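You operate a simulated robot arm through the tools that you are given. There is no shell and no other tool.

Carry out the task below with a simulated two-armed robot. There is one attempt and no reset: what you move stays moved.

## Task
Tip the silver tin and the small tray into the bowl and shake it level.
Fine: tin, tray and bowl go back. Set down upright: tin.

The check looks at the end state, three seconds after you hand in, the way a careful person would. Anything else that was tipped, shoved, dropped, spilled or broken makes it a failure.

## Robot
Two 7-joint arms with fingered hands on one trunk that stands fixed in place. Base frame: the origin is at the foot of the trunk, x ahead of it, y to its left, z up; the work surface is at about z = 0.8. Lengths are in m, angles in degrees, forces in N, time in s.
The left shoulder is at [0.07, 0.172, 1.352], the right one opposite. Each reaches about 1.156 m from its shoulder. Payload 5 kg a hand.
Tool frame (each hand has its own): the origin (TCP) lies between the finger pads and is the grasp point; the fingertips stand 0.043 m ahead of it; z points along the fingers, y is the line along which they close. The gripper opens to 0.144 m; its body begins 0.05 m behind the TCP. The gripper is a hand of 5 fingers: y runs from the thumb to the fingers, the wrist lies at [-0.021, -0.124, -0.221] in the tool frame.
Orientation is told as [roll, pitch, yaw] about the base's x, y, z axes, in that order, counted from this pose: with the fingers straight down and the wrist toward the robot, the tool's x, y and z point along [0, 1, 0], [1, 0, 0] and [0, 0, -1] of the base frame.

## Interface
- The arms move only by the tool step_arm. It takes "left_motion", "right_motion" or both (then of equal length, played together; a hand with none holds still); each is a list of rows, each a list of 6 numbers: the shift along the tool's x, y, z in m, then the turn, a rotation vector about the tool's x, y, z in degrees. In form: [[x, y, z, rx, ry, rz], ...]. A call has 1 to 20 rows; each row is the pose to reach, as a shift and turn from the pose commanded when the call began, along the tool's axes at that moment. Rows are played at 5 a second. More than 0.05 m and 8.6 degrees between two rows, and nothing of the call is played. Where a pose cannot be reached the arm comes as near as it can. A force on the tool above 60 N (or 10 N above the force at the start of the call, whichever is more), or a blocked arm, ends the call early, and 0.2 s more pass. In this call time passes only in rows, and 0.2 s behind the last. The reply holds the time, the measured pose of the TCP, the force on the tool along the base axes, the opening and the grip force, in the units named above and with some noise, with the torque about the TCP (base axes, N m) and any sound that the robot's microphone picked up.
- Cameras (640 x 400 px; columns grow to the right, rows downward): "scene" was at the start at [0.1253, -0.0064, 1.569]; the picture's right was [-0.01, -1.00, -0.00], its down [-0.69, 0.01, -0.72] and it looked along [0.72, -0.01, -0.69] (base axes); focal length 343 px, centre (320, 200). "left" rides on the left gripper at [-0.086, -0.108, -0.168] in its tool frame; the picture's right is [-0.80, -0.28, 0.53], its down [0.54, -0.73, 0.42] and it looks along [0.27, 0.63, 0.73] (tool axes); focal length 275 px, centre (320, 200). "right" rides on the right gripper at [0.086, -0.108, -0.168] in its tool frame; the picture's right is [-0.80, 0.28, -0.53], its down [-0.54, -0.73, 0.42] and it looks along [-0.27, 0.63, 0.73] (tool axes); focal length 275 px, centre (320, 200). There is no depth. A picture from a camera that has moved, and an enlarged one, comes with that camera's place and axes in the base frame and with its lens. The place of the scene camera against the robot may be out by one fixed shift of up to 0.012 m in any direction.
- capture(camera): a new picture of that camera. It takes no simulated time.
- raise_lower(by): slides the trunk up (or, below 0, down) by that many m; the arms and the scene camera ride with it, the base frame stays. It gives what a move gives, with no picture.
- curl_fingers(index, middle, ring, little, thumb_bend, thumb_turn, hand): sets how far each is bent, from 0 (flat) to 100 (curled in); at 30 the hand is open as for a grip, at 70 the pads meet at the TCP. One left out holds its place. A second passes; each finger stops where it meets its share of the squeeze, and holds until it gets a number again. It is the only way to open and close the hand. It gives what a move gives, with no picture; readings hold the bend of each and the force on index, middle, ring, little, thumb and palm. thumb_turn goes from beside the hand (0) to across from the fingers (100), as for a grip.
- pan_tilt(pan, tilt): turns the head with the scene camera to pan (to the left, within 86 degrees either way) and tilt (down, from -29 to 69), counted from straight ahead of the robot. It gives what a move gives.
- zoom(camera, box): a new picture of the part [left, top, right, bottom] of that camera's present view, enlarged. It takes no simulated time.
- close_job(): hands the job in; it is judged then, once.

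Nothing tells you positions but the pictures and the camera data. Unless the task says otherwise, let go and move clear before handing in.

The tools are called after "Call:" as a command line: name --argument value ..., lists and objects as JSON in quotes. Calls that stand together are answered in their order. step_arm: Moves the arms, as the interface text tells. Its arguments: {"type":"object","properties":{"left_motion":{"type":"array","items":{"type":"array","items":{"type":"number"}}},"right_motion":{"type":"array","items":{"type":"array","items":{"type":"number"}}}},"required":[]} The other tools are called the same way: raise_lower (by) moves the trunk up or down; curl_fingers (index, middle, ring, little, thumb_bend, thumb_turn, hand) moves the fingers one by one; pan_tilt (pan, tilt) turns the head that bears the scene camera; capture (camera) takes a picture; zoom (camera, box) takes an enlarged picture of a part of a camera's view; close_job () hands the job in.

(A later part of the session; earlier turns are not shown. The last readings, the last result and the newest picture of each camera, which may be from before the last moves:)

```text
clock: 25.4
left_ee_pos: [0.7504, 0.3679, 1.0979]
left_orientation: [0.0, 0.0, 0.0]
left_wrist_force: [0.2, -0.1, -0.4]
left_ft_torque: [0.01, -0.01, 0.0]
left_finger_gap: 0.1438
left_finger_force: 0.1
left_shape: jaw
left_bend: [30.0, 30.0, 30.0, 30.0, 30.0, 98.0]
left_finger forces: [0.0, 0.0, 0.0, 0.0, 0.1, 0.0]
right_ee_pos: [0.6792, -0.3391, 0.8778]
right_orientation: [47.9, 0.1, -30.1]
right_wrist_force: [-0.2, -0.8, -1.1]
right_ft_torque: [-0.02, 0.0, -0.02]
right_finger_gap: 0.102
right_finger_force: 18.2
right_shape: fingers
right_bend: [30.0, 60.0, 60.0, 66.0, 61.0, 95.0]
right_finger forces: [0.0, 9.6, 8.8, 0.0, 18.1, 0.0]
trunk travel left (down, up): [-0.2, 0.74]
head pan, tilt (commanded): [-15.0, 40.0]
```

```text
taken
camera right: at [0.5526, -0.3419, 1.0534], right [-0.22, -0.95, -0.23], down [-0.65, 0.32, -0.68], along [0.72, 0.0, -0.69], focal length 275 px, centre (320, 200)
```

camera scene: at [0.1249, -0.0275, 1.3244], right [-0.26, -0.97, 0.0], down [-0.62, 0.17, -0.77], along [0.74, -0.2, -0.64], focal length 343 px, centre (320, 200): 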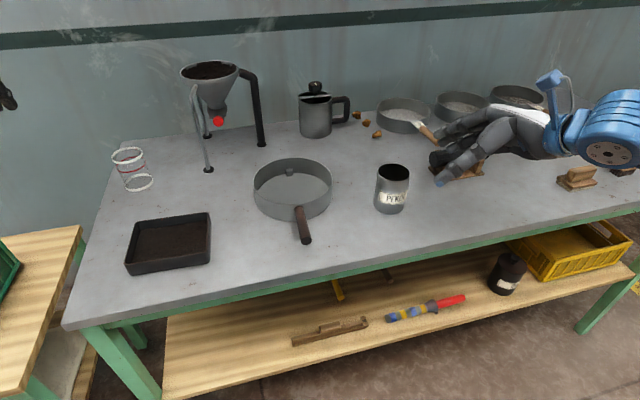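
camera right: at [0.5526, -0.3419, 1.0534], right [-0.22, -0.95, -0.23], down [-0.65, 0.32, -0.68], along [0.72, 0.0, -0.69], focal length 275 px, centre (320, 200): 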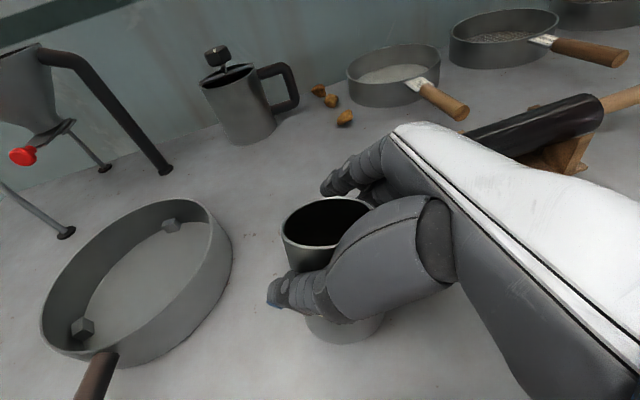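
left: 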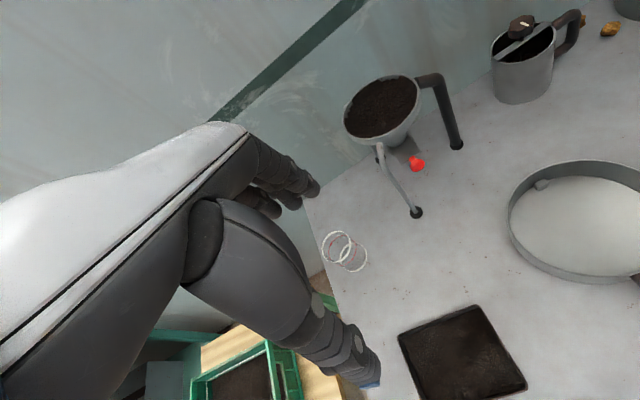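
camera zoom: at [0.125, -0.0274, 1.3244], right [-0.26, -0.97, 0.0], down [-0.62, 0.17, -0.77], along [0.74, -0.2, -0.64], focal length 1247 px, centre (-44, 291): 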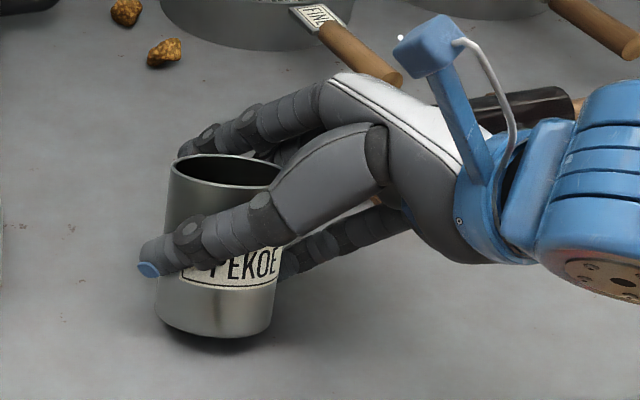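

The hold is firm (18 N), though the squeeze has leaned the tin slightly away from the robot; I'll correct for that when setting it down. I lift it straight up a little and check the hold.

Call:
step_arm --right_motion '[[0.011, 0, -0.01, 0, 0, 0], [0.022, 0, -0.02, 0, 0, 0], [0.034, 0, -0.03, 0, 0, 0], [0.0446, 0, -0.04, 0, 0, 0]]'

Call:
zoom --camera "scene" --box '[340, 90, 500, 230]'

Call:
capture --camera "right"

```text
clock: 26.4
left_ee_pos: [0.7501, 0.3673, 1.0993]
left_orientation: [0.0, 0.0, 0.0]
left_wrist_force: [-0.2, -0.4, 0.1]
left_ft_torque: [0.01, -0.03, -0.03]
left_finger_gap: 0.1438
left_finger_force: 0.1
left_shape: jaw
left_bend: [30.0, 30.0, 30.0, 30.0, 30.0, 98.0]
left_finger forces: [0.0, 0.0, 0.0, 0.1, 0.1, 0.0]
right_ee_pos: [0.6814, -0.3386, 0.9374]
right_orientation: [47.7, 0.1, -30.2]
right_wrist_force: [0.6, 0.0, -1.1]
right_ft_torque: [-0.02, 0.01, 0.01]
right_finger_gap: 0.1019
right_finger_force: 18.3
right_shape: fingers
right_bend: [30.0, 60.0, 60.0, 66.0, 61.0, 95.0]
right_finger forces: [0.1, 9.6, 8.7, 0.0, 18.0, 0.0]
trunk travel left (down, up): [-0.2, 0.74]
head pan, tilt (commanded): [-15.0, 40.0]
```

```text
2.86 times, centred on (420, 160) of scene
camera zoom: at [0.1248, -0.0274, 1.3244], right [-0.26, -0.97, 0.0], down [-0.62, 0.17, -0.77], along [0.74, -0.2, -0.64], focal length 980 px, centre (34, 314)
```

zoom: 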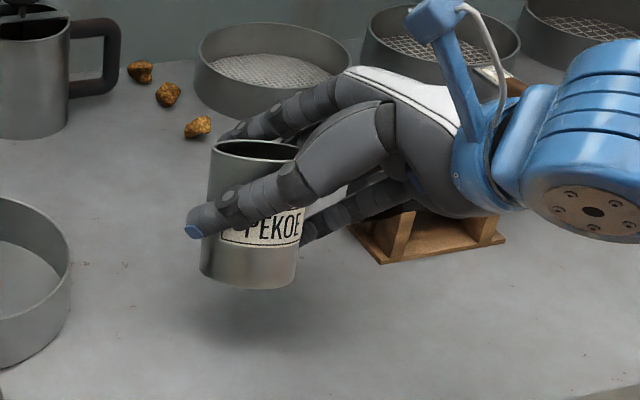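

```text
taken
camera right: at [0.5535, -0.3423, 1.1137], right [-0.22, -0.95, -0.23], down [-0.65, 0.32, -0.68], along [0.72, 0.0, -0.69], focal length 275 px, centre (320, 200)
```

right: 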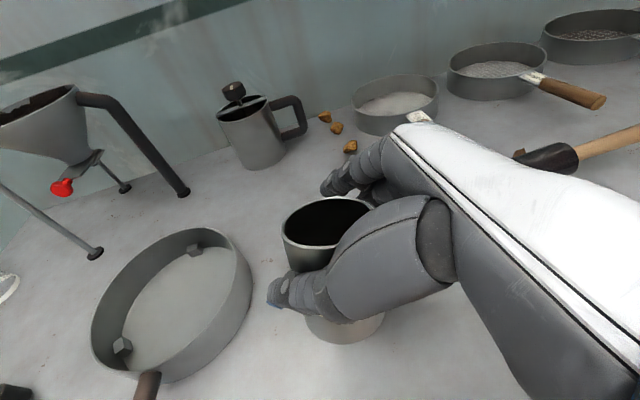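

The tin is held securely and clear of the bench. I carry it upright to just above the bowl's near-right part and check before tilting.

Call:
step_arm --right_motion '[[0.03, -0.003, 0.006, 0, 0, 0], [0.058, -0.008, 0.022, 0, 0, 0], [0.086, -0.014, 0.04, 0, 0, 0], [0.114, -0.02, 0.058, 0, 0, 0], [0.142, -0.027, 0.076, 0, 0, 0], [0.1682, -0.0323, 0.0934, 0, 0, 0]]'

Call:
capture --camera "scene"

Call:
capture --camera "right"

```text
clock: 27.8
left_ee_pos: [0.7501, 0.3694, 1.0962]
left_orientation: [0.0, 0.1, 0.0]
left_wrist_force: [-0.8, 0.3, -0.9]
left_ft_torque: [-0.06, 0.04, 0.01]
left_finger_gap: 0.1438
left_finger_force: 0.1
left_shape: jaw
left_bend: [30.0, 30.0, 30.0, 30.0, 30.0, 98.0]
left_finger forces: [0.0, 0.0, 0.0, 0.0, 0.1, 0.0]
right_ee_pos: [0.7454, -0.1631, 0.9969]
right_orientation: [47.9, 0.0, -30.1]
right_wrist_force: [0.1, 0.3, -1.1]
right_ft_torque: [-0.01, -0.01, 0.0]
right_finger_gap: 0.1019
right_finger_force: 18.7
right_shape: fingers
right_bend: [30.0, 60.0, 60.0, 66.0, 61.0, 95.0]
right_finger forces: [0.0, 9.6, 8.9, 0.0, 18.2, 0.1]
trunk travel left (down, up): [-0.2, 0.74]
head pan, tilt (commanded): [-15.0, 40.0]
```

```text
taken
camera scene: at [0.1258, -0.0262, 1.3243], right [-0.26, -0.97, 0.0], down [-0.62, 0.17, -0.77], along [0.74, -0.2, -0.64], focal length 343 px, centre (320, 200)
```

scene: 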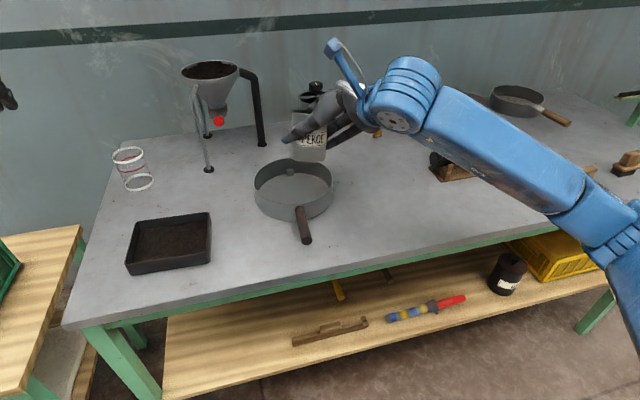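

```text
taken
camera right: at [0.6186, -0.1664, 1.1733], right [-0.22, -0.95, -0.23], down [-0.65, 0.32, -0.68], along [0.72, 0.0, -0.69], focal length 275 px, centre (320, 200)
```

right: 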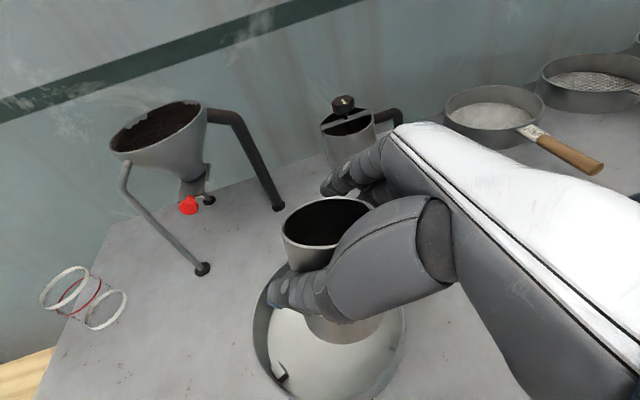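

The tin hangs over the bowl, upright and steady. I lower it a little while tilting to about 36 degrees, short of pouring.

Call:
step_arm --right_motion '[[-0.0064, 0, 0.0058, 0, -6, 0], [-0.0128, 0, 0.0116, 0, -12, 0], [-0.0192, 0, 0.0174, 0, -18, 0], [-0.0256, 0, 0.0232, 0, -24, 0], [-0.032, 0, 0.029, 0, -30, 0], [-0.0386, 0, 0.0348, 0, -36, 0]]'

Call:
capture --camera "scene"

Call:
capture --camera "right"

Call:
zoom --camera "scene" --box '[230, 60, 430, 240]'

```text
clock: 29.2
left_ee_pos: [0.75, 0.37, 1.0962]
left_orientation: [0.0, 0.0, 0.0]
left_wrist_force: [-0.3, 0.2, 1.2]
left_ft_torque: [0.02, 0.01, 0.0]
left_finger_gap: 0.1434
left_finger_force: 0.0
left_shape: jaw
left_bend: [30.0, 30.0, 30.0, 30.0, 30.0, 98.0]
left_finger forces: [0.0, 0.0, 0.0, 0.0, 0.0, 0.1]
right_ee_pos: [0.744, -0.1645, 0.9456]
right_orientation: [11.8, 0.1, -30.2]
right_wrist_force: [0.7, 0.2, -1.1]
right_ft_torque: [0.02, 0.02, -0.02]
right_finger_gap: 0.1016
right_finger_force: 17.9
right_shape: fingers
right_bend: [30.0, 60.0, 60.0, 66.0, 61.0, 95.0]
right_finger forces: [0.1, 9.6, 8.6, 0.0, 18.0, 0.0]
trunk travel left (down, up): [-0.2, 0.74]
head pan, tilt (commanded): [-15.0, 40.0]
```

```text
taken
camera scene: at [0.1255, -0.0267, 1.3243], right [-0.26, -0.97, 0.0], down [-0.62, 0.17, -0.77], along [0.74, -0.2, -0.64], focal length 343 px, centre (320, 200)
```

scene: 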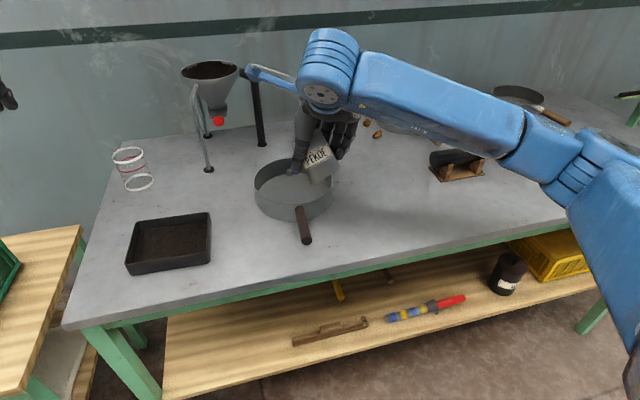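

```text
taken
camera right: at [0.6761, -0.067, 1.1272], right [-0.2, -0.91, 0.36], down [-0.85, -0.02, -0.52], along [0.48, -0.41, -0.77], focal length 275 px, centre (320, 200)
```

right: 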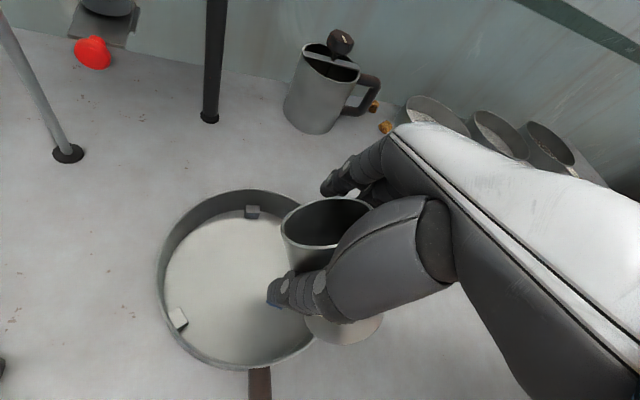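

```text
2.22 times, centred on (330, 150) of scene
camera zoom: at [0.1255, -0.0267, 1.3243], right [-0.26, -0.97, 0.0], down [-0.62, 0.17, -0.77], along [0.74, -0.2, -0.64], focal length 762 px, centre (298, 311)
```

zoom: 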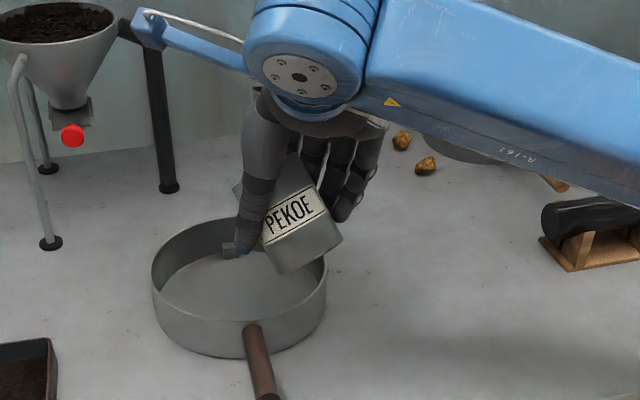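

The tin's mouth is over the right part of the bowl, whose centre I now put at about (0.774, -0.13). I tilt on slowly to about 70 degrees and watch for leaf starting to run.

Call:
step_arm --right_motion '[[0, 0, 0, 0, -4, 0], [0, 0, 0, 0, -8, 0], [0, 0, 0, 0, -12, 0], [0, 0, 0, 0, -16, 0], [0, 0, 0, 0, -20, 0], [0, 0, 0, 0, -24, 0], [0, 0, 0, 0, -28, 0], [0, 0, 0, 0, -32, 0], [0, 0, 0, 0, -36, 0]]'

Call:
zoom --camera "scene" --box '[230, 60, 430, 240]'

Call:
capture --camera "right"

```text
clock: 31.2
left_ee_pos: [0.7504, 0.3686, 1.098]
left_orientation: [0.0, -0.1, 0.0]
left_wrist_force: [-0.6, -0.1, -0.3]
left_ft_torque: [-0.02, 0.0, 0.0]
left_finger_gap: 0.1439
left_finger_force: 0.1
left_shape: jaw
left_bend: [30.0, 30.0, 30.0, 30.0, 30.0, 98.0]
left_finger forces: [0.0, 0.1, 0.0, 0.1, 0.1, 0.1]
right_ee_pos: [0.7438, -0.163, 0.9467]
right_orientation: [-24.1, 0.1, -30.1]
right_wrist_force: [0.6, -0.6, -1.2]
right_ft_torque: [0.02, -0.02, -0.01]
right_finger_gap: 0.102
right_finger_force: 17.6
right_shape: fingers
right_bend: [30.0, 60.0, 60.0, 66.0, 61.0, 95.0]
right_finger forces: [0.0, 9.5, 8.4, 0.1, 18.1, 0.1]
trunk travel left (down, up): [-0.2, 0.74]
head pan, tilt (commanded): [-15.0, 40.0]
```

```text
2.22 times, centred on (330, 150) of scene
camera zoom: at [0.1251, -0.0265, 1.3243], right [-0.26, -0.97, 0.0], down [-0.62, 0.17, -0.77], along [0.74, -0.2, -0.64], focal length 762 px, centre (298, 311)
```

zoom: 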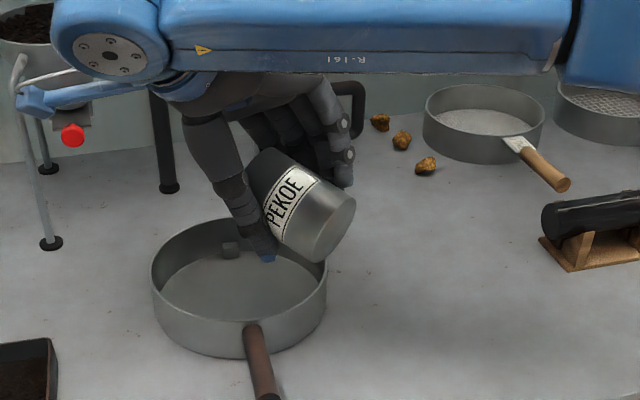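

```text
taken
camera right: at [0.7251, 0.0183, 1.0646], right [-0.01, -0.58, 0.81], down [-0.96, -0.21, -0.16], along [0.27, -0.78, -0.56], focal length 275 px, centre (320, 200)
```

right: 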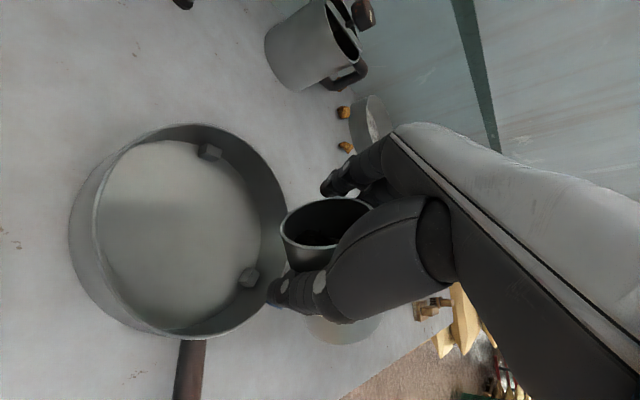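

Nothing has come out yet; the lip is over the bowl at about (0.755, -0.148). I continue in smaller steps to about 100 degrees.

Call:
step_arm --right_motion '[[0, 0, 0, 0, -3, 0], [0, 0, 0, 0, -6, 0], [0, 0, 0, 0, -9, 0], [0, 0, 0, 0, -12, 0], [0, 0, 0, 0, -15, 0], [0, 0, 0, 0, -18, 0]]'

Call:
capture --camera "right"

Call:
zoom --camera "scene" --box '[230, 60, 430, 240]'

```text
clock: 32.6
left_ee_pos: [0.7503, 0.3681, 1.0973]
left_orientation: [0.0, -0.1, 0.0]
left_wrist_force: [0.1, -0.2, -0.6]
left_ft_torque: [-0.03, 0.0, -0.02]
left_finger_gap: 0.1436
left_finger_force: 0.0
left_shape: jaw
left_bend: [30.0, 30.0, 30.0, 30.0, 30.0, 98.0]
left_finger forces: [0.1, 0.0, 0.0, 0.0, 0.0, 0.1]
right_ee_pos: [0.7454, -0.1643, 0.9458]
right_orientation: [-42.1, 0.2, -30.3]
right_wrist_force: [-0.4, 0.1, -1.4]
right_ft_torque: [0.0, 0.0, 0.0]
right_finger_gap: 0.1023
right_finger_force: 17.9
right_shape: fingers
right_bend: [30.0, 60.0, 60.0, 66.0, 61.0, 94.0]
right_finger forces: [0.0, 9.5, 8.5, 0.1, 18.1, 0.0]
trunk travel left (down, up): [-0.2, 0.74]
head pan, tilt (commanded): [-15.0, 40.0]
```

```text
taken
camera right: at [0.7399, 0.0436, 1.0131], right [0.13, -0.34, 0.93], down [-0.97, -0.23, 0.05], along [0.2, -0.91, -0.36], focal length 275 px, centre (320, 200)
```

right: 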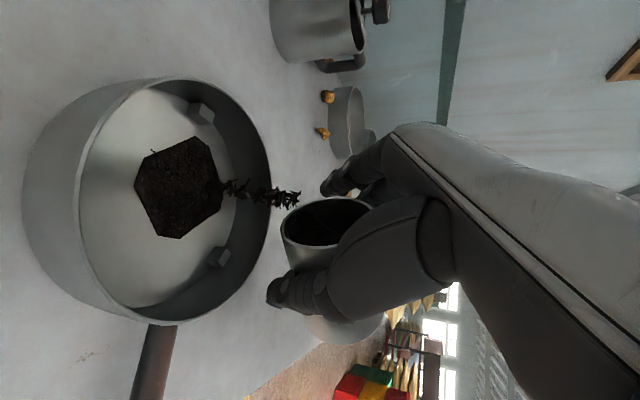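

```text
2.22 times, centred on (330, 150) of scene
camera zoom: at [0.1252, -0.0266, 1.3244], right [-0.26, -0.97, 0.0], down [-0.62, 0.17, -0.77], along [0.74, -0.2, -0.64], focal length 762 px, centre (298, 311)
```

zoom: 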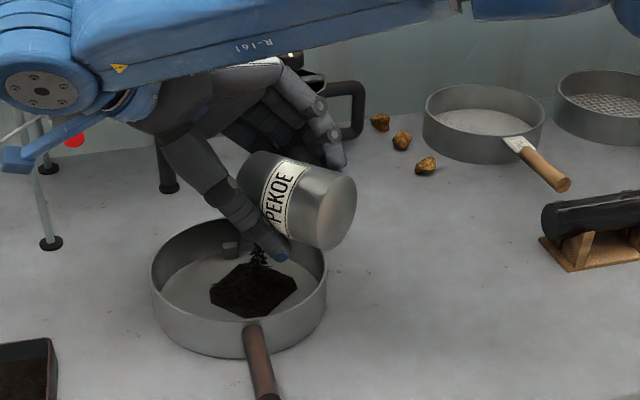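

Leaf is running out neatly into the middle of the bowl as a heap. I keep tilting gradually to empty the tin.

Call:
step_arm --right_motion '[[0, 0, 0, 0, -2, 0], [0, 0, 0, 0, -4, 0], [0, 0, 0, 0, -6, 0], [0, 0, 0, 0, -8, 0], [0, 0, 0, 0, -10, 0], [0, 0, 0, 0, -12, 0], [0, 0, 0, 0, -14, 0], [0, 0, 0, 0, -16, 0], [0, 0, 0, 0, -18, 0], [0, 0, 0, 0, -20, 0], [0, 0, 0, 0, -22, 0], [0, 0, 0, 0, -24, 0], [0, 0, 0, 0, -26, 0], [0, 0, 0, 0, -28, 0]]'

Call:
capture --camera "right"

Call:
zoom --camera "scene" --box '[230, 60, 430, 240]'

```text
clock: 35.6
left_ee_pos: [0.7496, 0.3699, 1.0976]
left_orientation: [0.0, 0.1, 0.0]
left_wrist_force: [0.1, -0.7, 0.0]
left_ft_torque: [0.0, -0.03, -0.02]
left_finger_gap: 0.1438
left_finger_force: 0.1
left_shape: jaw
left_bend: [30.0, 30.0, 30.0, 30.0, 30.0, 98.0]
left_finger forces: [0.0, 0.0, 0.0, 0.1, 0.0, 0.0]
right_ee_pos: [0.745, -0.1635, 0.9464]
right_orientation: [-70.1, 0.1, -30.1]
right_wrist_force: [-0.2, 0.1, -0.9]
right_ft_torque: [0.03, 0.02, 0.01]
right_finger_gap: 0.102
right_finger_force: 18.2
right_shape: fingers
right_bend: [30.0, 60.0, 60.0, 66.0, 61.0, 94.0]
right_finger forces: [0.1, 9.5, 8.6, 0.0, 18.1, 0.0]
trunk travel left (down, up): [-0.2, 0.74]
head pan, tilt (commanded): [-15.0, 40.0]
```

```text
taken
camera right: at [0.7446, 0.0527, 0.9219], right [0.36, 0.06, 0.93], down [-0.92, -0.14, 0.37], along [0.15, -0.99, 0.0], focal length 275 px, centre (320, 200)
```

right: 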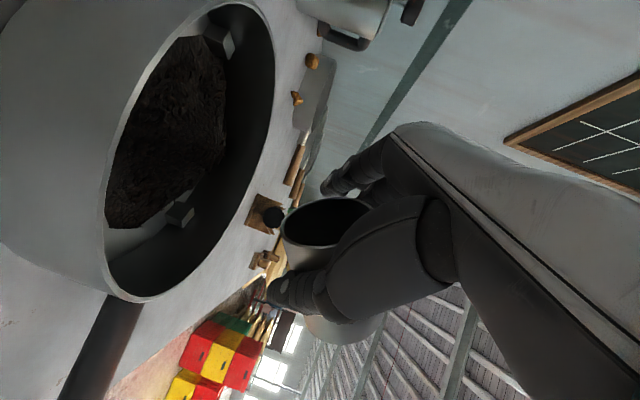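

```text
2.22 times, centred on (330, 150) of scene
camera zoom: at [0.1252, -0.0269, 1.3244], right [-0.26, -0.97, 0.0], down [-0.62, 0.17, -0.77], along [0.74, -0.2, -0.64], focal length 762 px, centre (298, 311)
```

zoom: 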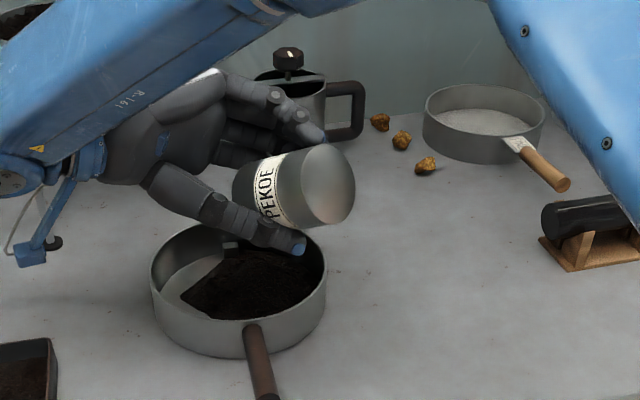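

Call:
zoom --camera "right" --box '[260, 180, 400, 270]'

Call:
capture --camera "scene"

Call:
zoom --camera "scene" --box '[270, 150, 350, 210]'

```text
4.44 times, centred on (330, 225) of right
camera zoom: at [0.7446, 0.0527, 0.9219], right [0.36, 0.06, 0.93], down [-0.92, -0.14, 0.37], along [0.15, -0.99, 0.0], focal length 1224 px, centre (276, 89)
```

zoom: 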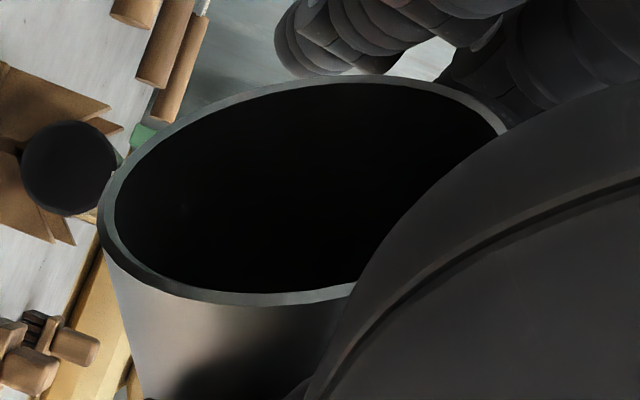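

```text
taken
camera scene: at [0.1252, -0.0269, 1.3244], right [-0.26, -0.97, 0.0], down [-0.62, 0.17, -0.77], along [0.74, -0.2, -0.64], focal length 343 px, centre (320, 200)
```

scene: 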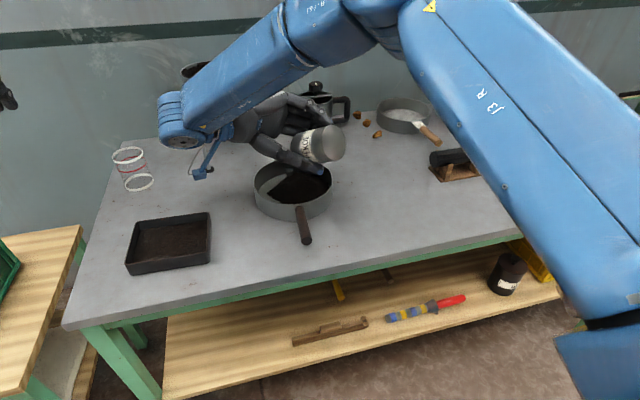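

```text
6.67 times, centred on (310, 180) of scene
camera zoom: at [0.1252, -0.0269, 1.3244], right [-0.26, -0.97, 0.0], down [-0.62, 0.17, -0.77], along [0.74, -0.2, -0.64], focal length 2287 px, centre (387, 333)
```

zoom: 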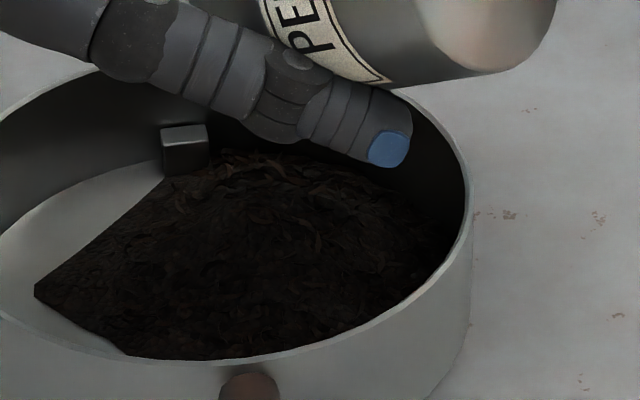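

Most of the leaf is out and all of it is inside the bowl, heaped towards the right. I tilt a further 18 degrees so that nothing is left in the tin.

Call:
step_arm --right_motion '[[0, 0, 0, 0, -3, 0], [0, 0, 0, 0, -6, 0], [0, 0, 0, 0, -9, 0], [0, 0, 0, 0, -12, 0], [0, 0, 0, 0, -15, 0], [0, 0, 0, 0, -18, 0], [0, 0, 0, 0, -18, 0], [0, 0, 0, 0, -18, 0]]'

Call:
zoom --camera "right" --box '[260, 180, 400, 270]'

Call:
zoom --camera "scene" --box '[230, 100, 390, 220]'

```text
clock: 37.4
left_ee_pos: [0.7497, 0.3674, 1.0987]
left_orientation: [0.0, 0.1, 0.0]
left_wrist_force: [0.6, -0.1, 0.5]
left_ft_torque: [0.01, 0.0, 0.0]
left_finger_gap: 0.1439
left_finger_force: 0.0
left_shape: jaw
left_bend: [30.0, 30.0, 30.0, 30.0, 30.0, 98.0]
left_finger forces: [0.0, 0.0, 0.0, 0.0, 0.1, 0.0]
right_ee_pos: [0.7478, -0.1745, 0.9485]
right_orientation: [-85.6, 1.8, -28.1]
right_wrist_force: [-0.1, 0.2, -1.6]
right_ft_torque: [0.02, 0.0, -0.01]
right_finger_gap: 0.102
right_finger_force: 18.0
right_shape: fingers
right_bend: [30.0, 60.0, 60.0, 66.0, 61.0, 94.0]
right_finger forces: [0.0, 9.5, 8.5, 0.1, 18.1, 0.0]
right hand out of reach, approached as far as the arm can: row 5, 6, 7, 8
trunk travel left (down, up): [-0.2, 0.74]
head pan, tilt (commanded): [-15.0, 40.0]
```

```text
4.44 times, centred on (330, 225) of right
camera zoom: at [0.732, 0.0312, 0.8789], right [0.5, 0.27, 0.83], down [-0.84, -0.08, 0.53], along [0.21, -0.96, 0.19], focal length 1224 px, centre (276, 89)
```

zoom: 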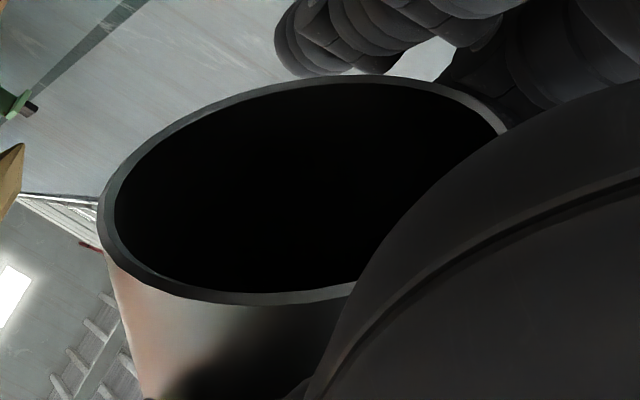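

```text
3.33 times, centred on (310, 160) of scene
camera zoom: at [0.1251, -0.0272, 1.3244], right [-0.26, -0.97, 0.0], down [-0.62, 0.17, -0.77], along [0.74, -0.2, -0.64], focal length 1143 px, centre (353, 333)
```

zoom: 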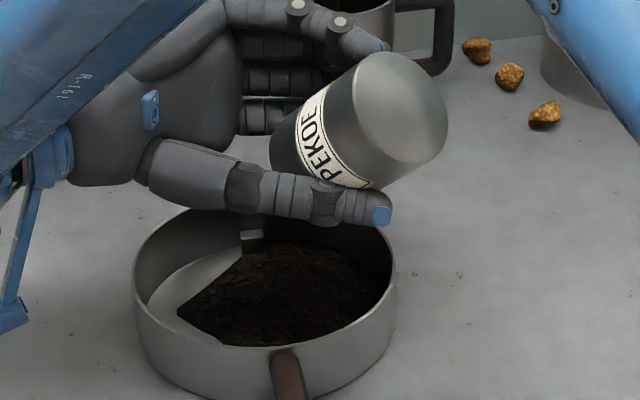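

The tin can't turn further in this pose, but at 134 degrees it has stopped shedding leaf. I turn it back upright above the bowl and rise a little.

Call:
step_arm --right_motion '[[0, 0, 0, 0, 8, 0], [0, 0, 0, 0, 16, 0], [0, 0, 0, 0, 24, 0], [0, 0, 0, 0, 32, 0], [0, 0, 0, 0, 40, 0], [0, 0, 0, 0, 48, 0], [0, 0, 0, 0, 56, 0], [0, 0, 0, 0, 64, 0], [-0.0067, 0, 0, 0, 72, 0], [-0.0133, 0, 0, 0, 80, 0], [-0.02, 0, 0, 0, 88, 0], [-0.0267, 0, 0, 0, 96, 0], [-0.0333, 0, 0, 0, 104, 0], [-0.04, 0, 0, 0, 112, 0], [-0.0467, 0, 0, 0, 120, 0], [-0.0533, 0, 0, 0, 128, 0], [-0.06, 0, -0.002, 0, 136, 0]]'

Call:
capture --camera "right"

Call:
capture --camera "scene"

Call:
zoom --camera "right" --box '[260, 180, 400, 270]'

```text
clock: 41.0
left_ee_pos: [0.7492, 0.3668, 1.0987]
left_orientation: [0.1, 0.0, 0.0]
left_wrist_force: [0.1, -0.7, 0.1]
left_ft_torque: [0.02, -0.01, -0.02]
left_finger_gap: 0.1439
left_finger_force: 0.0
left_shape: jaw
left_bend: [30.0, 30.0, 30.0, 30.0, 30.0, 98.0]
left_finger forces: [0.0, 0.0, 0.0, 0.0, 0.0, 0.0]
right_ee_pos: [0.7488, -0.1786, 1.0085]
right_orientation: [50.5, 1.8, -28.2]
right_wrist_force: [0.1, -0.7, -0.5]
right_ft_torque: [0.01, -0.02, -0.01]
right_finger_gap: 0.102
right_finger_force: 17.8
right_shape: fingers
right_bend: [30.0, 60.0, 60.0, 66.0, 61.0, 94.0]
right_finger forces: [0.1, 9.5, 8.6, 0.1, 17.6, 0.0]
trunk travel left (down, up): [-0.2, 0.74]
head pan, tilt (commanded): [-15.0, 40.0]
```

```text
taken
camera right: at [0.623, -0.196, 1.1851], right [-0.19, -0.94, -0.28], down [-0.67, 0.34, -0.66], along [0.72, 0.06, -0.69], focal length 275 px, centre (320, 200)
```

right: 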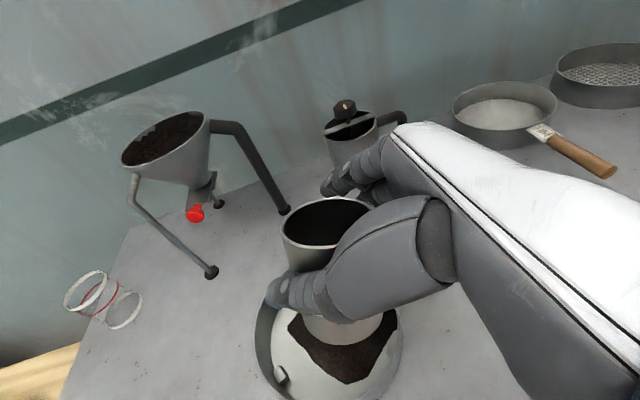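

```text
taken
camera scene: at [0.1251, -0.0282, 1.3244], right [-0.26, -0.97, 0.0], down [-0.62, 0.17, -0.77], along [0.74, -0.2, -0.64], focal length 343 px, centre (320, 200)
```

scene: 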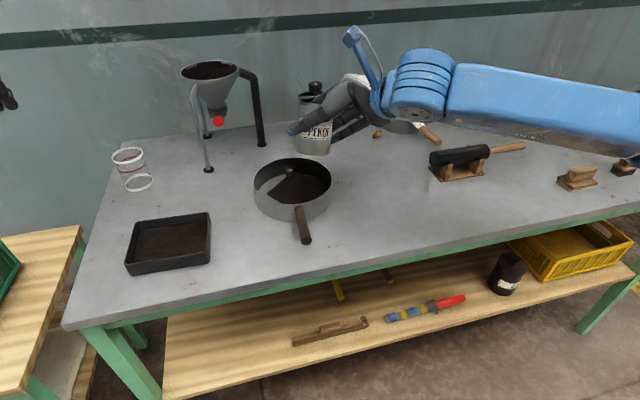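

```text
4.44 times, centred on (330, 225) of right
camera zoom: at [0.623, -0.196, 1.1851], right [-0.19, -0.94, -0.28], down [-0.67, 0.34, -0.66], along [0.72, 0.06, -0.69], focal length 1224 px, centre (276, 89)
```

zoom: 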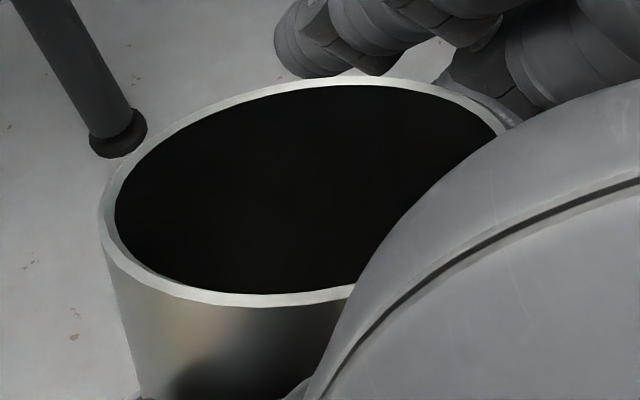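

Call:
zoom --camera "scene" --box '[270, 70, 370, 170]'

Call:
zoom --camera "scene" --box '[240, 140, 350, 220]'

```text
4.00 times, centred on (320, 120) of scene
camera zoom: at [0.1251, -0.0282, 1.3244], right [-0.26, -0.97, 0.0], down [-0.62, 0.17, -0.77], along [0.74, -0.2, -0.64], focal length 1372 px, centre (320, 520)
```

zoom: 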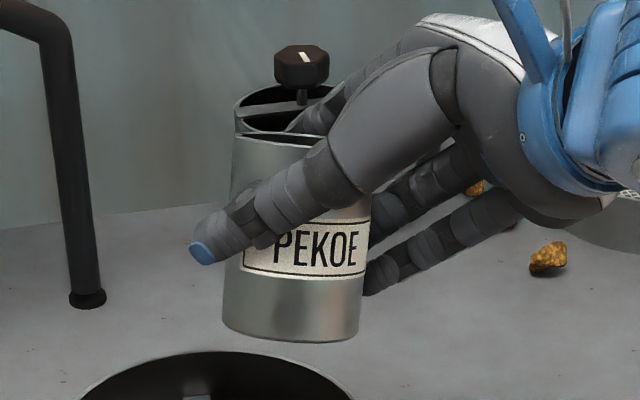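

```text
5.00 times, centred on (295, 180) of scene
camera zoom: at [0.1251, -0.0282, 1.3244], right [-0.26, -0.97, 0.0], down [-0.62, 0.17, -0.77], along [0.74, -0.2, -0.64], focal length 1715 px, centre (445, 300)
```

zoom: 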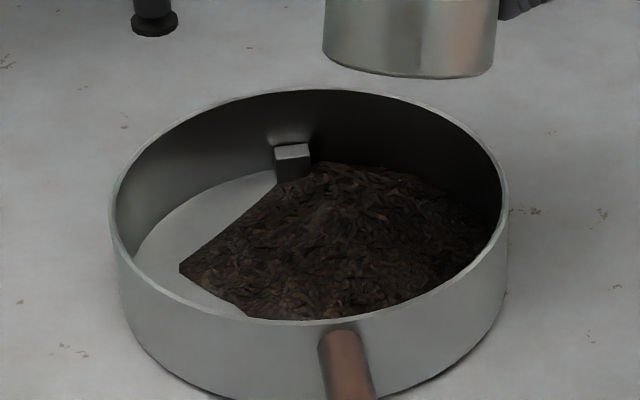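

The leaf is in the bowl as a heap on the right side and nothing is on the bench. The tin sits in the hand leaning about 20 degrees towards the fingers, so while carrying it back I turn the hand the other way to bring the tin vertical.

Call:
step_arm --right_motion '[[-0.018, 0.003, -0.018, -2.2, 0, -2.6], [-0.044, 0.006, -0.034, -4.4, 0, -5.2], [-0.07, 0.009, -0.05, -6.6, 0, -7.9], [-0.095, 0.012, -0.067, -8.8, 0, -10.5], [-0.12, 0.015, -0.084, -11, 0, -13.2], [-0.1445, 0.0174, -0.0999, -13.1, 0, -15.8]]'

Call:
zoom --camera "scene" --box '[340, 90, 500, 230]'

Call:
capture --camera "right"

```text
clock: 42.4
left_ee_pos: [0.7491, 0.3694, 1.098]
left_orientation: [0.0, 0.0, 0.0]
left_wrist_force: [-0.3, 0.1, 0.4]
left_ft_torque: [0.0, -0.02, -0.01]
left_finger_gap: 0.1438
left_finger_force: 0.1
left_shape: jaw
left_bend: [30.0, 30.0, 30.0, 30.0, 30.0, 98.0]
left_finger forces: [0.0, 0.0, 0.0, 0.0, 0.0, 0.1]
right_ee_pos: [0.6828, -0.332, 0.9611]
right_orientation: [50.4, -18.8, -28.0]
right_wrist_force: [0.4, -0.5, -0.5]
right_ft_torque: [0.0, -0.02, 0.01]
right_finger_gap: 0.1021
right_finger_force: 17.8
right_shape: fingers
right_bend: [30.0, 60.0, 60.0, 66.0, 61.0, 94.0]
right_finger forces: [0.0, 9.4, 8.5, 0.0, 17.7, 0.1]
trunk travel left (down, up): [-0.2, 0.74]
head pan, tilt (commanded): [-15.0, 40.0]
```

```text
2.86 times, centred on (420, 160) of scene
camera zoom: at [0.1241, -0.028, 1.3245], right [-0.26, -0.97, 0.0], down [-0.62, 0.17, -0.77], along [0.74, -0.2, -0.64], focal length 980 px, centre (34, 314)
```

zoom: 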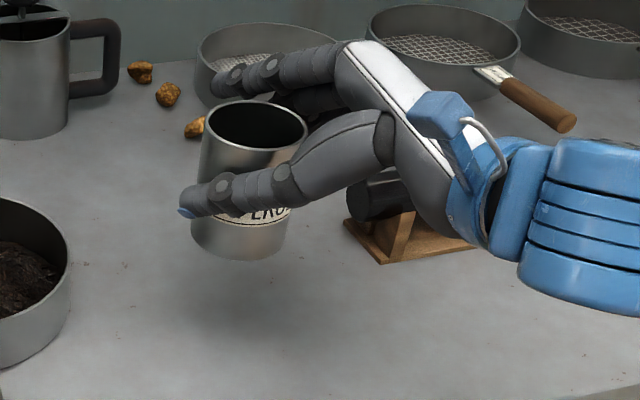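

```text
taken
camera right: at [0.5079, -0.3236, 1.0896], right [-0.12, -0.98, -0.17], down [-0.42, 0.2, -0.89], along [0.9, -0.03, -0.43], focal length 275 px, centre (320, 200)
```

right: 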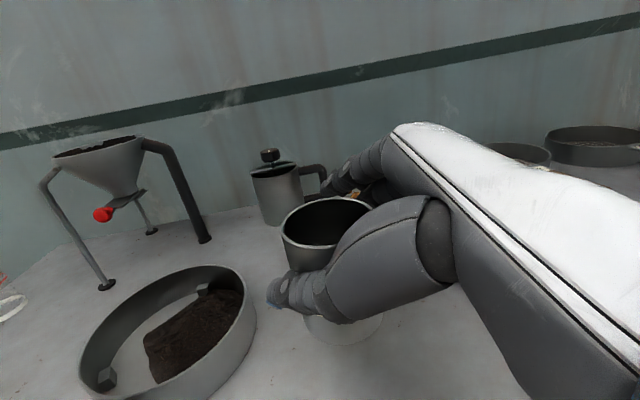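

The tin now hangs upright within a degree or two, with its base about 0.07 m below the grasp point. I lower it to just above the bench over its old spot.

Call:
step_arm --right_motion '[[-0.0175, -0.0077, 0.0145, 0, 0, 0], [-0.035, -0.0155, 0.029, 0, 0, 0], [-0.05, -0.022, 0.0414, 0, 0, 0], [-0.0605, -0.0268, 0.0501, 0, 0, 0]]'

Call:
zoom --camera "scene" --box '[340, 120, 500, 230]'

```text
clock: 43.4
left_ee_pos: [0.7494, 0.3674, 1.0985]
left_orientation: [0.1, 0.0, -0.1]
left_wrist_force: [-1.2, 0.5, 0.1]
left_ft_torque: [0.0, -0.02, -0.01]
left_finger_gap: 0.1437
left_finger_force: 0.1
left_shape: jaw
left_bend: [30.0, 30.0, 30.0, 30.0, 30.0, 98.0]
left_finger forces: [0.0, 0.1, 0.0, 0.0, 0.0, 0.0]
right_ee_pos: [0.6839, -0.3332, 0.8764]
right_orientation: [50.4, -18.8, -28.1]
right_wrist_force: [-0.3, -0.5, -0.3]
right_ft_torque: [0.02, -0.02, -0.01]
right_finger_gap: 0.1021
right_finger_force: 18.0
right_shape: fingers
right_bend: [30.0, 60.0, 60.0, 66.0, 61.0, 94.0]
right_finger forces: [0.1, 9.5, 8.6, 0.0, 17.9, 0.0]
trunk travel left (down, up): [-0.2, 0.74]
head pan, tilt (commanded): [-15.0, 40.0]
```

```text
3.64 times, centred on (420, 175) of scene
camera zoom: at [0.1246, -0.0273, 1.3246], right [-0.26, -0.97, 0.0], down [-0.62, 0.17, -0.77], along [0.74, -0.2, -0.64], focal length 1247 px, centre (-44, 291)
```

zoom: 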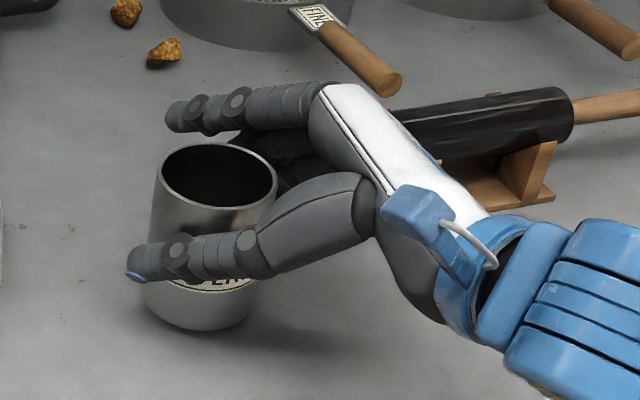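

The tin is a few millimetres left of and behind its old place compared with the earlier picture. I shift it over and lower it to the bench gently.

Call:
step_arm --right_motion '[[-0.0037, -0.0017, -0.0005, 0, 0, 0], [-0.0074, -0.0034, -0.0009, 0, 0, 0]]'

Call:
zoom --camera "scene" --box '[340, 120, 500, 230]'

```text
clock: 44.0
left_ee_pos: [0.7493, 0.369, 1.0981]
left_orientation: [-0.1, 0.0, 0.0]
left_wrist_force: [0.4, 0.4, 0.9]
left_ft_torque: [0.01, 0.0, -0.04]
left_finger_gap: 0.1436
left_finger_force: 0.0
left_shape: jaw
left_bend: [30.0, 30.0, 30.0, 30.0, 30.0, 98.0]
left_finger forces: [0.0, 0.0, 0.0, 0.0, 0.0, 0.0]
right_ee_pos: [0.6811, -0.3377, 0.8717]
right_orientation: [50.4, -18.7, -28.0]
right_wrist_force: [0.6, -0.7, 0.1]
right_ft_torque: [-0.01, 0.04, 0.04]
right_finger_gap: 0.102
right_finger_force: 18.0
right_shape: fingers
right_bend: [30.0, 60.0, 60.0, 66.0, 61.0, 94.0]
right_finger forces: [0.0, 9.5, 8.7, 0.0, 17.8, 0.1]
trunk travel left (down, up): [-0.2, 0.74]
head pan, tilt (commanded): [-15.0, 40.0]
```

```text
3.64 times, centred on (420, 175) of scene
camera zoom: at [0.1251, -0.0273, 1.3244], right [-0.26, -0.97, 0.0], down [-0.62, 0.17, -0.77], along [0.74, -0.2, -0.64], focal length 1247 px, centre (-44, 291)
```

zoom: 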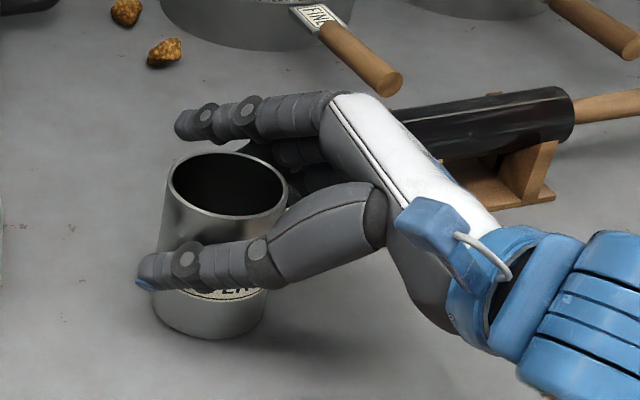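

Position now matches the earlier picture; only about 3 mm of height remain. I lower in 1 mm steps and watch the force.

Call:
step_arm --right_motion '[[-0.0007, -0.0003, 0.0006, 0, 0, 0], [-0.0015, -0.0006, 0.0012, 0, 0, 0], [-0.0022, -0.001, 0.0018, 0, 0, 0]]'

Call:
zoom --camera "scene" --box '[340, 120, 500, 230]'

```text
clock: 44.8
left_ee_pos: [0.7491, 0.3683, 1.098]
left_orientation: [0.0, 0.0, 0.0]
left_wrist_force: [0.0, 0.0, 0.7]
left_ft_torque: [0.0, 0.03, -0.01]
left_finger_gap: 0.1437
left_finger_force: 0.1
left_shape: jaw
left_bend: [30.0, 30.0, 30.0, 30.0, 30.0, 98.0]
left_finger forces: [0.0, 0.0, 0.1, 0.1, 0.0, 0.0]
right_ee_pos: [0.6796, -0.3391, 0.8686]
right_orientation: [50.3, -18.7, -28.0]
right_wrist_force: [-0.4, 0.0, 0.3]
right_ft_torque: [-0.01, -0.02, -0.03]
right_finger_gap: 0.1021
right_finger_force: 18.4
right_shape: fingers
right_bend: [30.0, 60.0, 60.0, 66.0, 61.0, 94.0]
right_finger forces: [0.0, 9.5, 8.8, 0.1, 18.1, 0.1]
trunk travel left (down, up): [-0.2, 0.74]
head pan, tilt (commanded): [-15.0, 40.0]
```

```text
3.64 times, centred on (420, 175) of scene
camera zoom: at [0.1249, -0.0274, 1.3244], right [-0.26, -0.97, 0.0], down [-0.62, 0.17, -0.77], along [0.74, -0.2, -0.64], focal length 1247 px, centre (-44, 291)
```

zoom: 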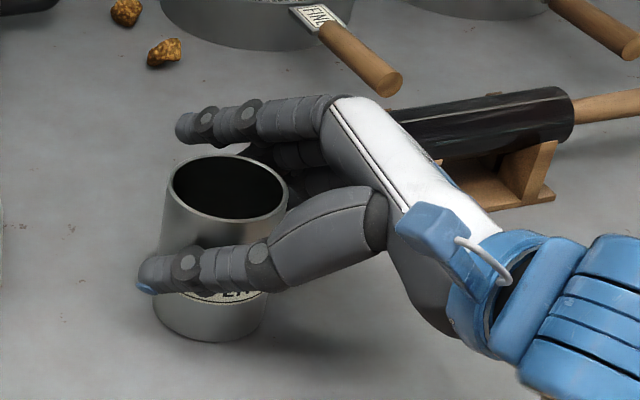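

Call:
step_arm --right_motion '[[-0.0007, -0.0003, 0.0006, 0, 0, 0], [-0.0015, -0.0006, 0.0012, 0, 0, 0]]'

Call:
step_arm --right_motion '[[-0.0007, -0.0003, 0.0006, 0, 0, 0]]'

Call:
zoom --camera "scene" --box '[340, 120, 500, 230]'

```text
clock: 45.4
left_ee_pos: [0.7484, 0.3688, 1.098]
left_orientation: [0.0, 0.1, 0.0]
left_wrist_force: [0.2, 0.6, -0.1]
left_ft_torque: [-0.01, -0.01, -0.01]
left_finger_gap: 0.1436
left_finger_force: 0.1
left_shape: jaw
left_bend: [30.0, 30.0, 30.0, 30.0, 30.0, 98.0]
left_finger forces: [0.1, 0.0, 0.0, 0.1, 0.0, 0.0]
right_ee_pos: [0.6785, -0.338, 0.8681]
right_orientation: [50.4, -18.9, -28.0]
right_wrist_force: [-0.1, -1.3, 7.2]
right_ft_torque: [-0.02, -0.15, -0.01]
right_finger_gap: 0.1018
right_finger_force: 18.0
right_shape: fingers
right_bend: [30.0, 60.0, 60.0, 66.0, 61.0, 94.0]
right_finger forces: [0.0, 9.6, 9.3, 0.0, 17.6, 0.0]
trunk travel left (down, up): [-0.2, 0.74]
head pan, tilt (commanded): [-15.0, 40.0]
```

```text
clock: 45.8
left_ee_pos: [0.7469, 0.3685, 1.0989]
left_orientation: [0.0, 0.0, 0.0]
left_wrist_force: [0.5, -0.1, -0.8]
left_ft_torque: [-0.03, 0.01, 0.02]
left_finger_gap: 0.1436
left_finger_force: 0.1
left_shape: jaw
left_bend: [30.0, 30.0, 30.0, 30.0, 30.0, 98.0]
left_finger forces: [0.1, 0.0, 0.1, 0.0, 0.0, 0.0]
right_ee_pos: [0.6795, -0.3385, 0.8691]
right_orientation: [50.5, -18.9, -28.1]
right_wrist_force: [0.8, -0.8, 12.8]
right_ft_torque: [-0.03, -0.33, 0.03]
right_finger_gap: 0.1018
right_finger_force: 18.4
right_shape: fingers
right_bend: [30.0, 60.0, 60.0, 66.0, 61.0, 94.0]
right_finger forces: [0.0, 10.1, 9.6, 0.1, 17.7, 0.1]
trunk travel left (down, up): [-0.2, 0.74]
head pan, tilt (commanded): [-15.0, 40.0]
```

```text
3.64 times, centred on (420, 175) of scene
camera zoom: at [0.1239, -0.0269, 1.3247], right [-0.26, -0.97, 0.0], down [-0.62, 0.17, -0.77], along [0.74, -0.2, -0.64], focal length 1247 px, centre (-44, 291)
```

zoom: 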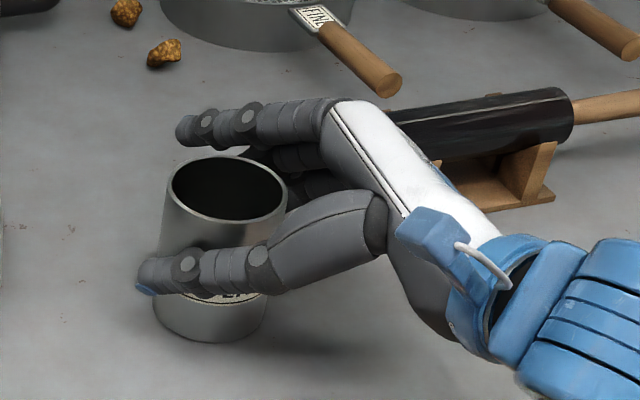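

The base is on the bench (12.8 N), touching slightly more on the far edge. I ease up a millimetre, take out the last couple of degrees of lean, and then open the fingers gradually.

Call:
step_arm --right_motion '[[0.0007, 0.0003, -0.0006, -1.2, 0, -1.4]]'

Call:
curl_fingers --hand "right" --middle 56 --ring 56 --little 50 --thumb_bend 57

Call:
zoom --camera "scene" --box '[340, 120, 500, 230]'

```text
clock: 46.2
left_ee_pos: [0.7473, 0.3679, 1.0989]
left_orientation: [0.0, 0.1, 0.0]
left_wrist_force: [0.0, -0.3, 0.5]
left_ft_torque: [0.04, 0.01, 0.01]
left_finger_gap: 0.1438
left_finger_force: 0.1
left_shape: jaw
left_bend: [30.0, 30.0, 30.0, 30.0, 30.0, 98.0]
left_finger forces: [0.1, 0.0, 0.1, 0.0, 0.1, 0.0]
right_ee_pos: [0.6784, -0.3375, 0.8672]
right_orientation: [50.3, -20.6, -28.1]
right_wrist_force: [-3.6, -1.5, 10.9]
right_ft_torque: [0.14, -0.01, 0.1]
right_finger_gap: 0.1012
right_finger_force: 17.1
right_shape: fingers
right_bend: [30.0, 60.0, 60.0, 66.0, 61.0, 94.0]
right_finger forces: [0.1, 8.7, 8.0, 0.1, 18.3, 0.0]
trunk travel left (down, up): [-0.2, 0.74]
head pan, tilt (commanded): [-15.0, 40.0]
```

```text
clock: 47.2
left_ee_pos: [0.7496, 0.3682, 1.0978]
left_orientation: [0.0, -0.1, 0.0]
left_wrist_force: [0.4, 0.5, -0.3]
left_ft_torque: [-0.01, 0.01, -0.01]
left_finger_gap: 0.1436
left_finger_force: 0.1
left_shape: jaw
left_bend: [30.0, 30.0, 30.0, 30.0, 30.0, 98.0]
left_finger forces: [0.0, 0.0, 0.0, 0.0, 0.1, 0.0]
right_ee_pos: [0.68, -0.3383, 0.8661]
right_orientation: [50.5, -20.6, -28.1]
right_wrist_force: [-0.7, -0.1, 0.0]
right_ft_torque: [0.01, -0.01, 0.0]
right_finger_gap: 0.1044
right_finger_force: 0.4
right_shape: fingers
right_bend: [30.0, 56.0, 56.0, 50.0, 56.0, 97.0]
right_finger forces: [0.0, 0.3, 0.2, 0.0, 0.6, 0.0]
trunk travel left (down, up): [-0.2, 0.74]
head pan, tilt (commanded): [-15.0, 40.0]
```

```text
3.64 times, centred on (420, 175) of scene
camera zoom: at [0.125, -0.0274, 1.3244], right [-0.26, -0.97, 0.0], down [-0.62, 0.17, -0.77], along [0.74, -0.2, -0.64], focal length 1247 px, centre (-44, 291)
```

zoom: 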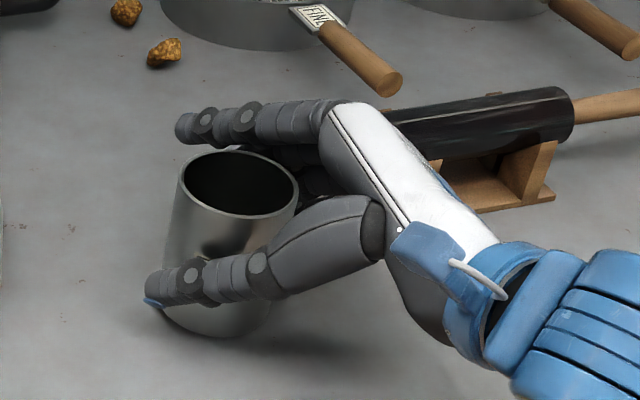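

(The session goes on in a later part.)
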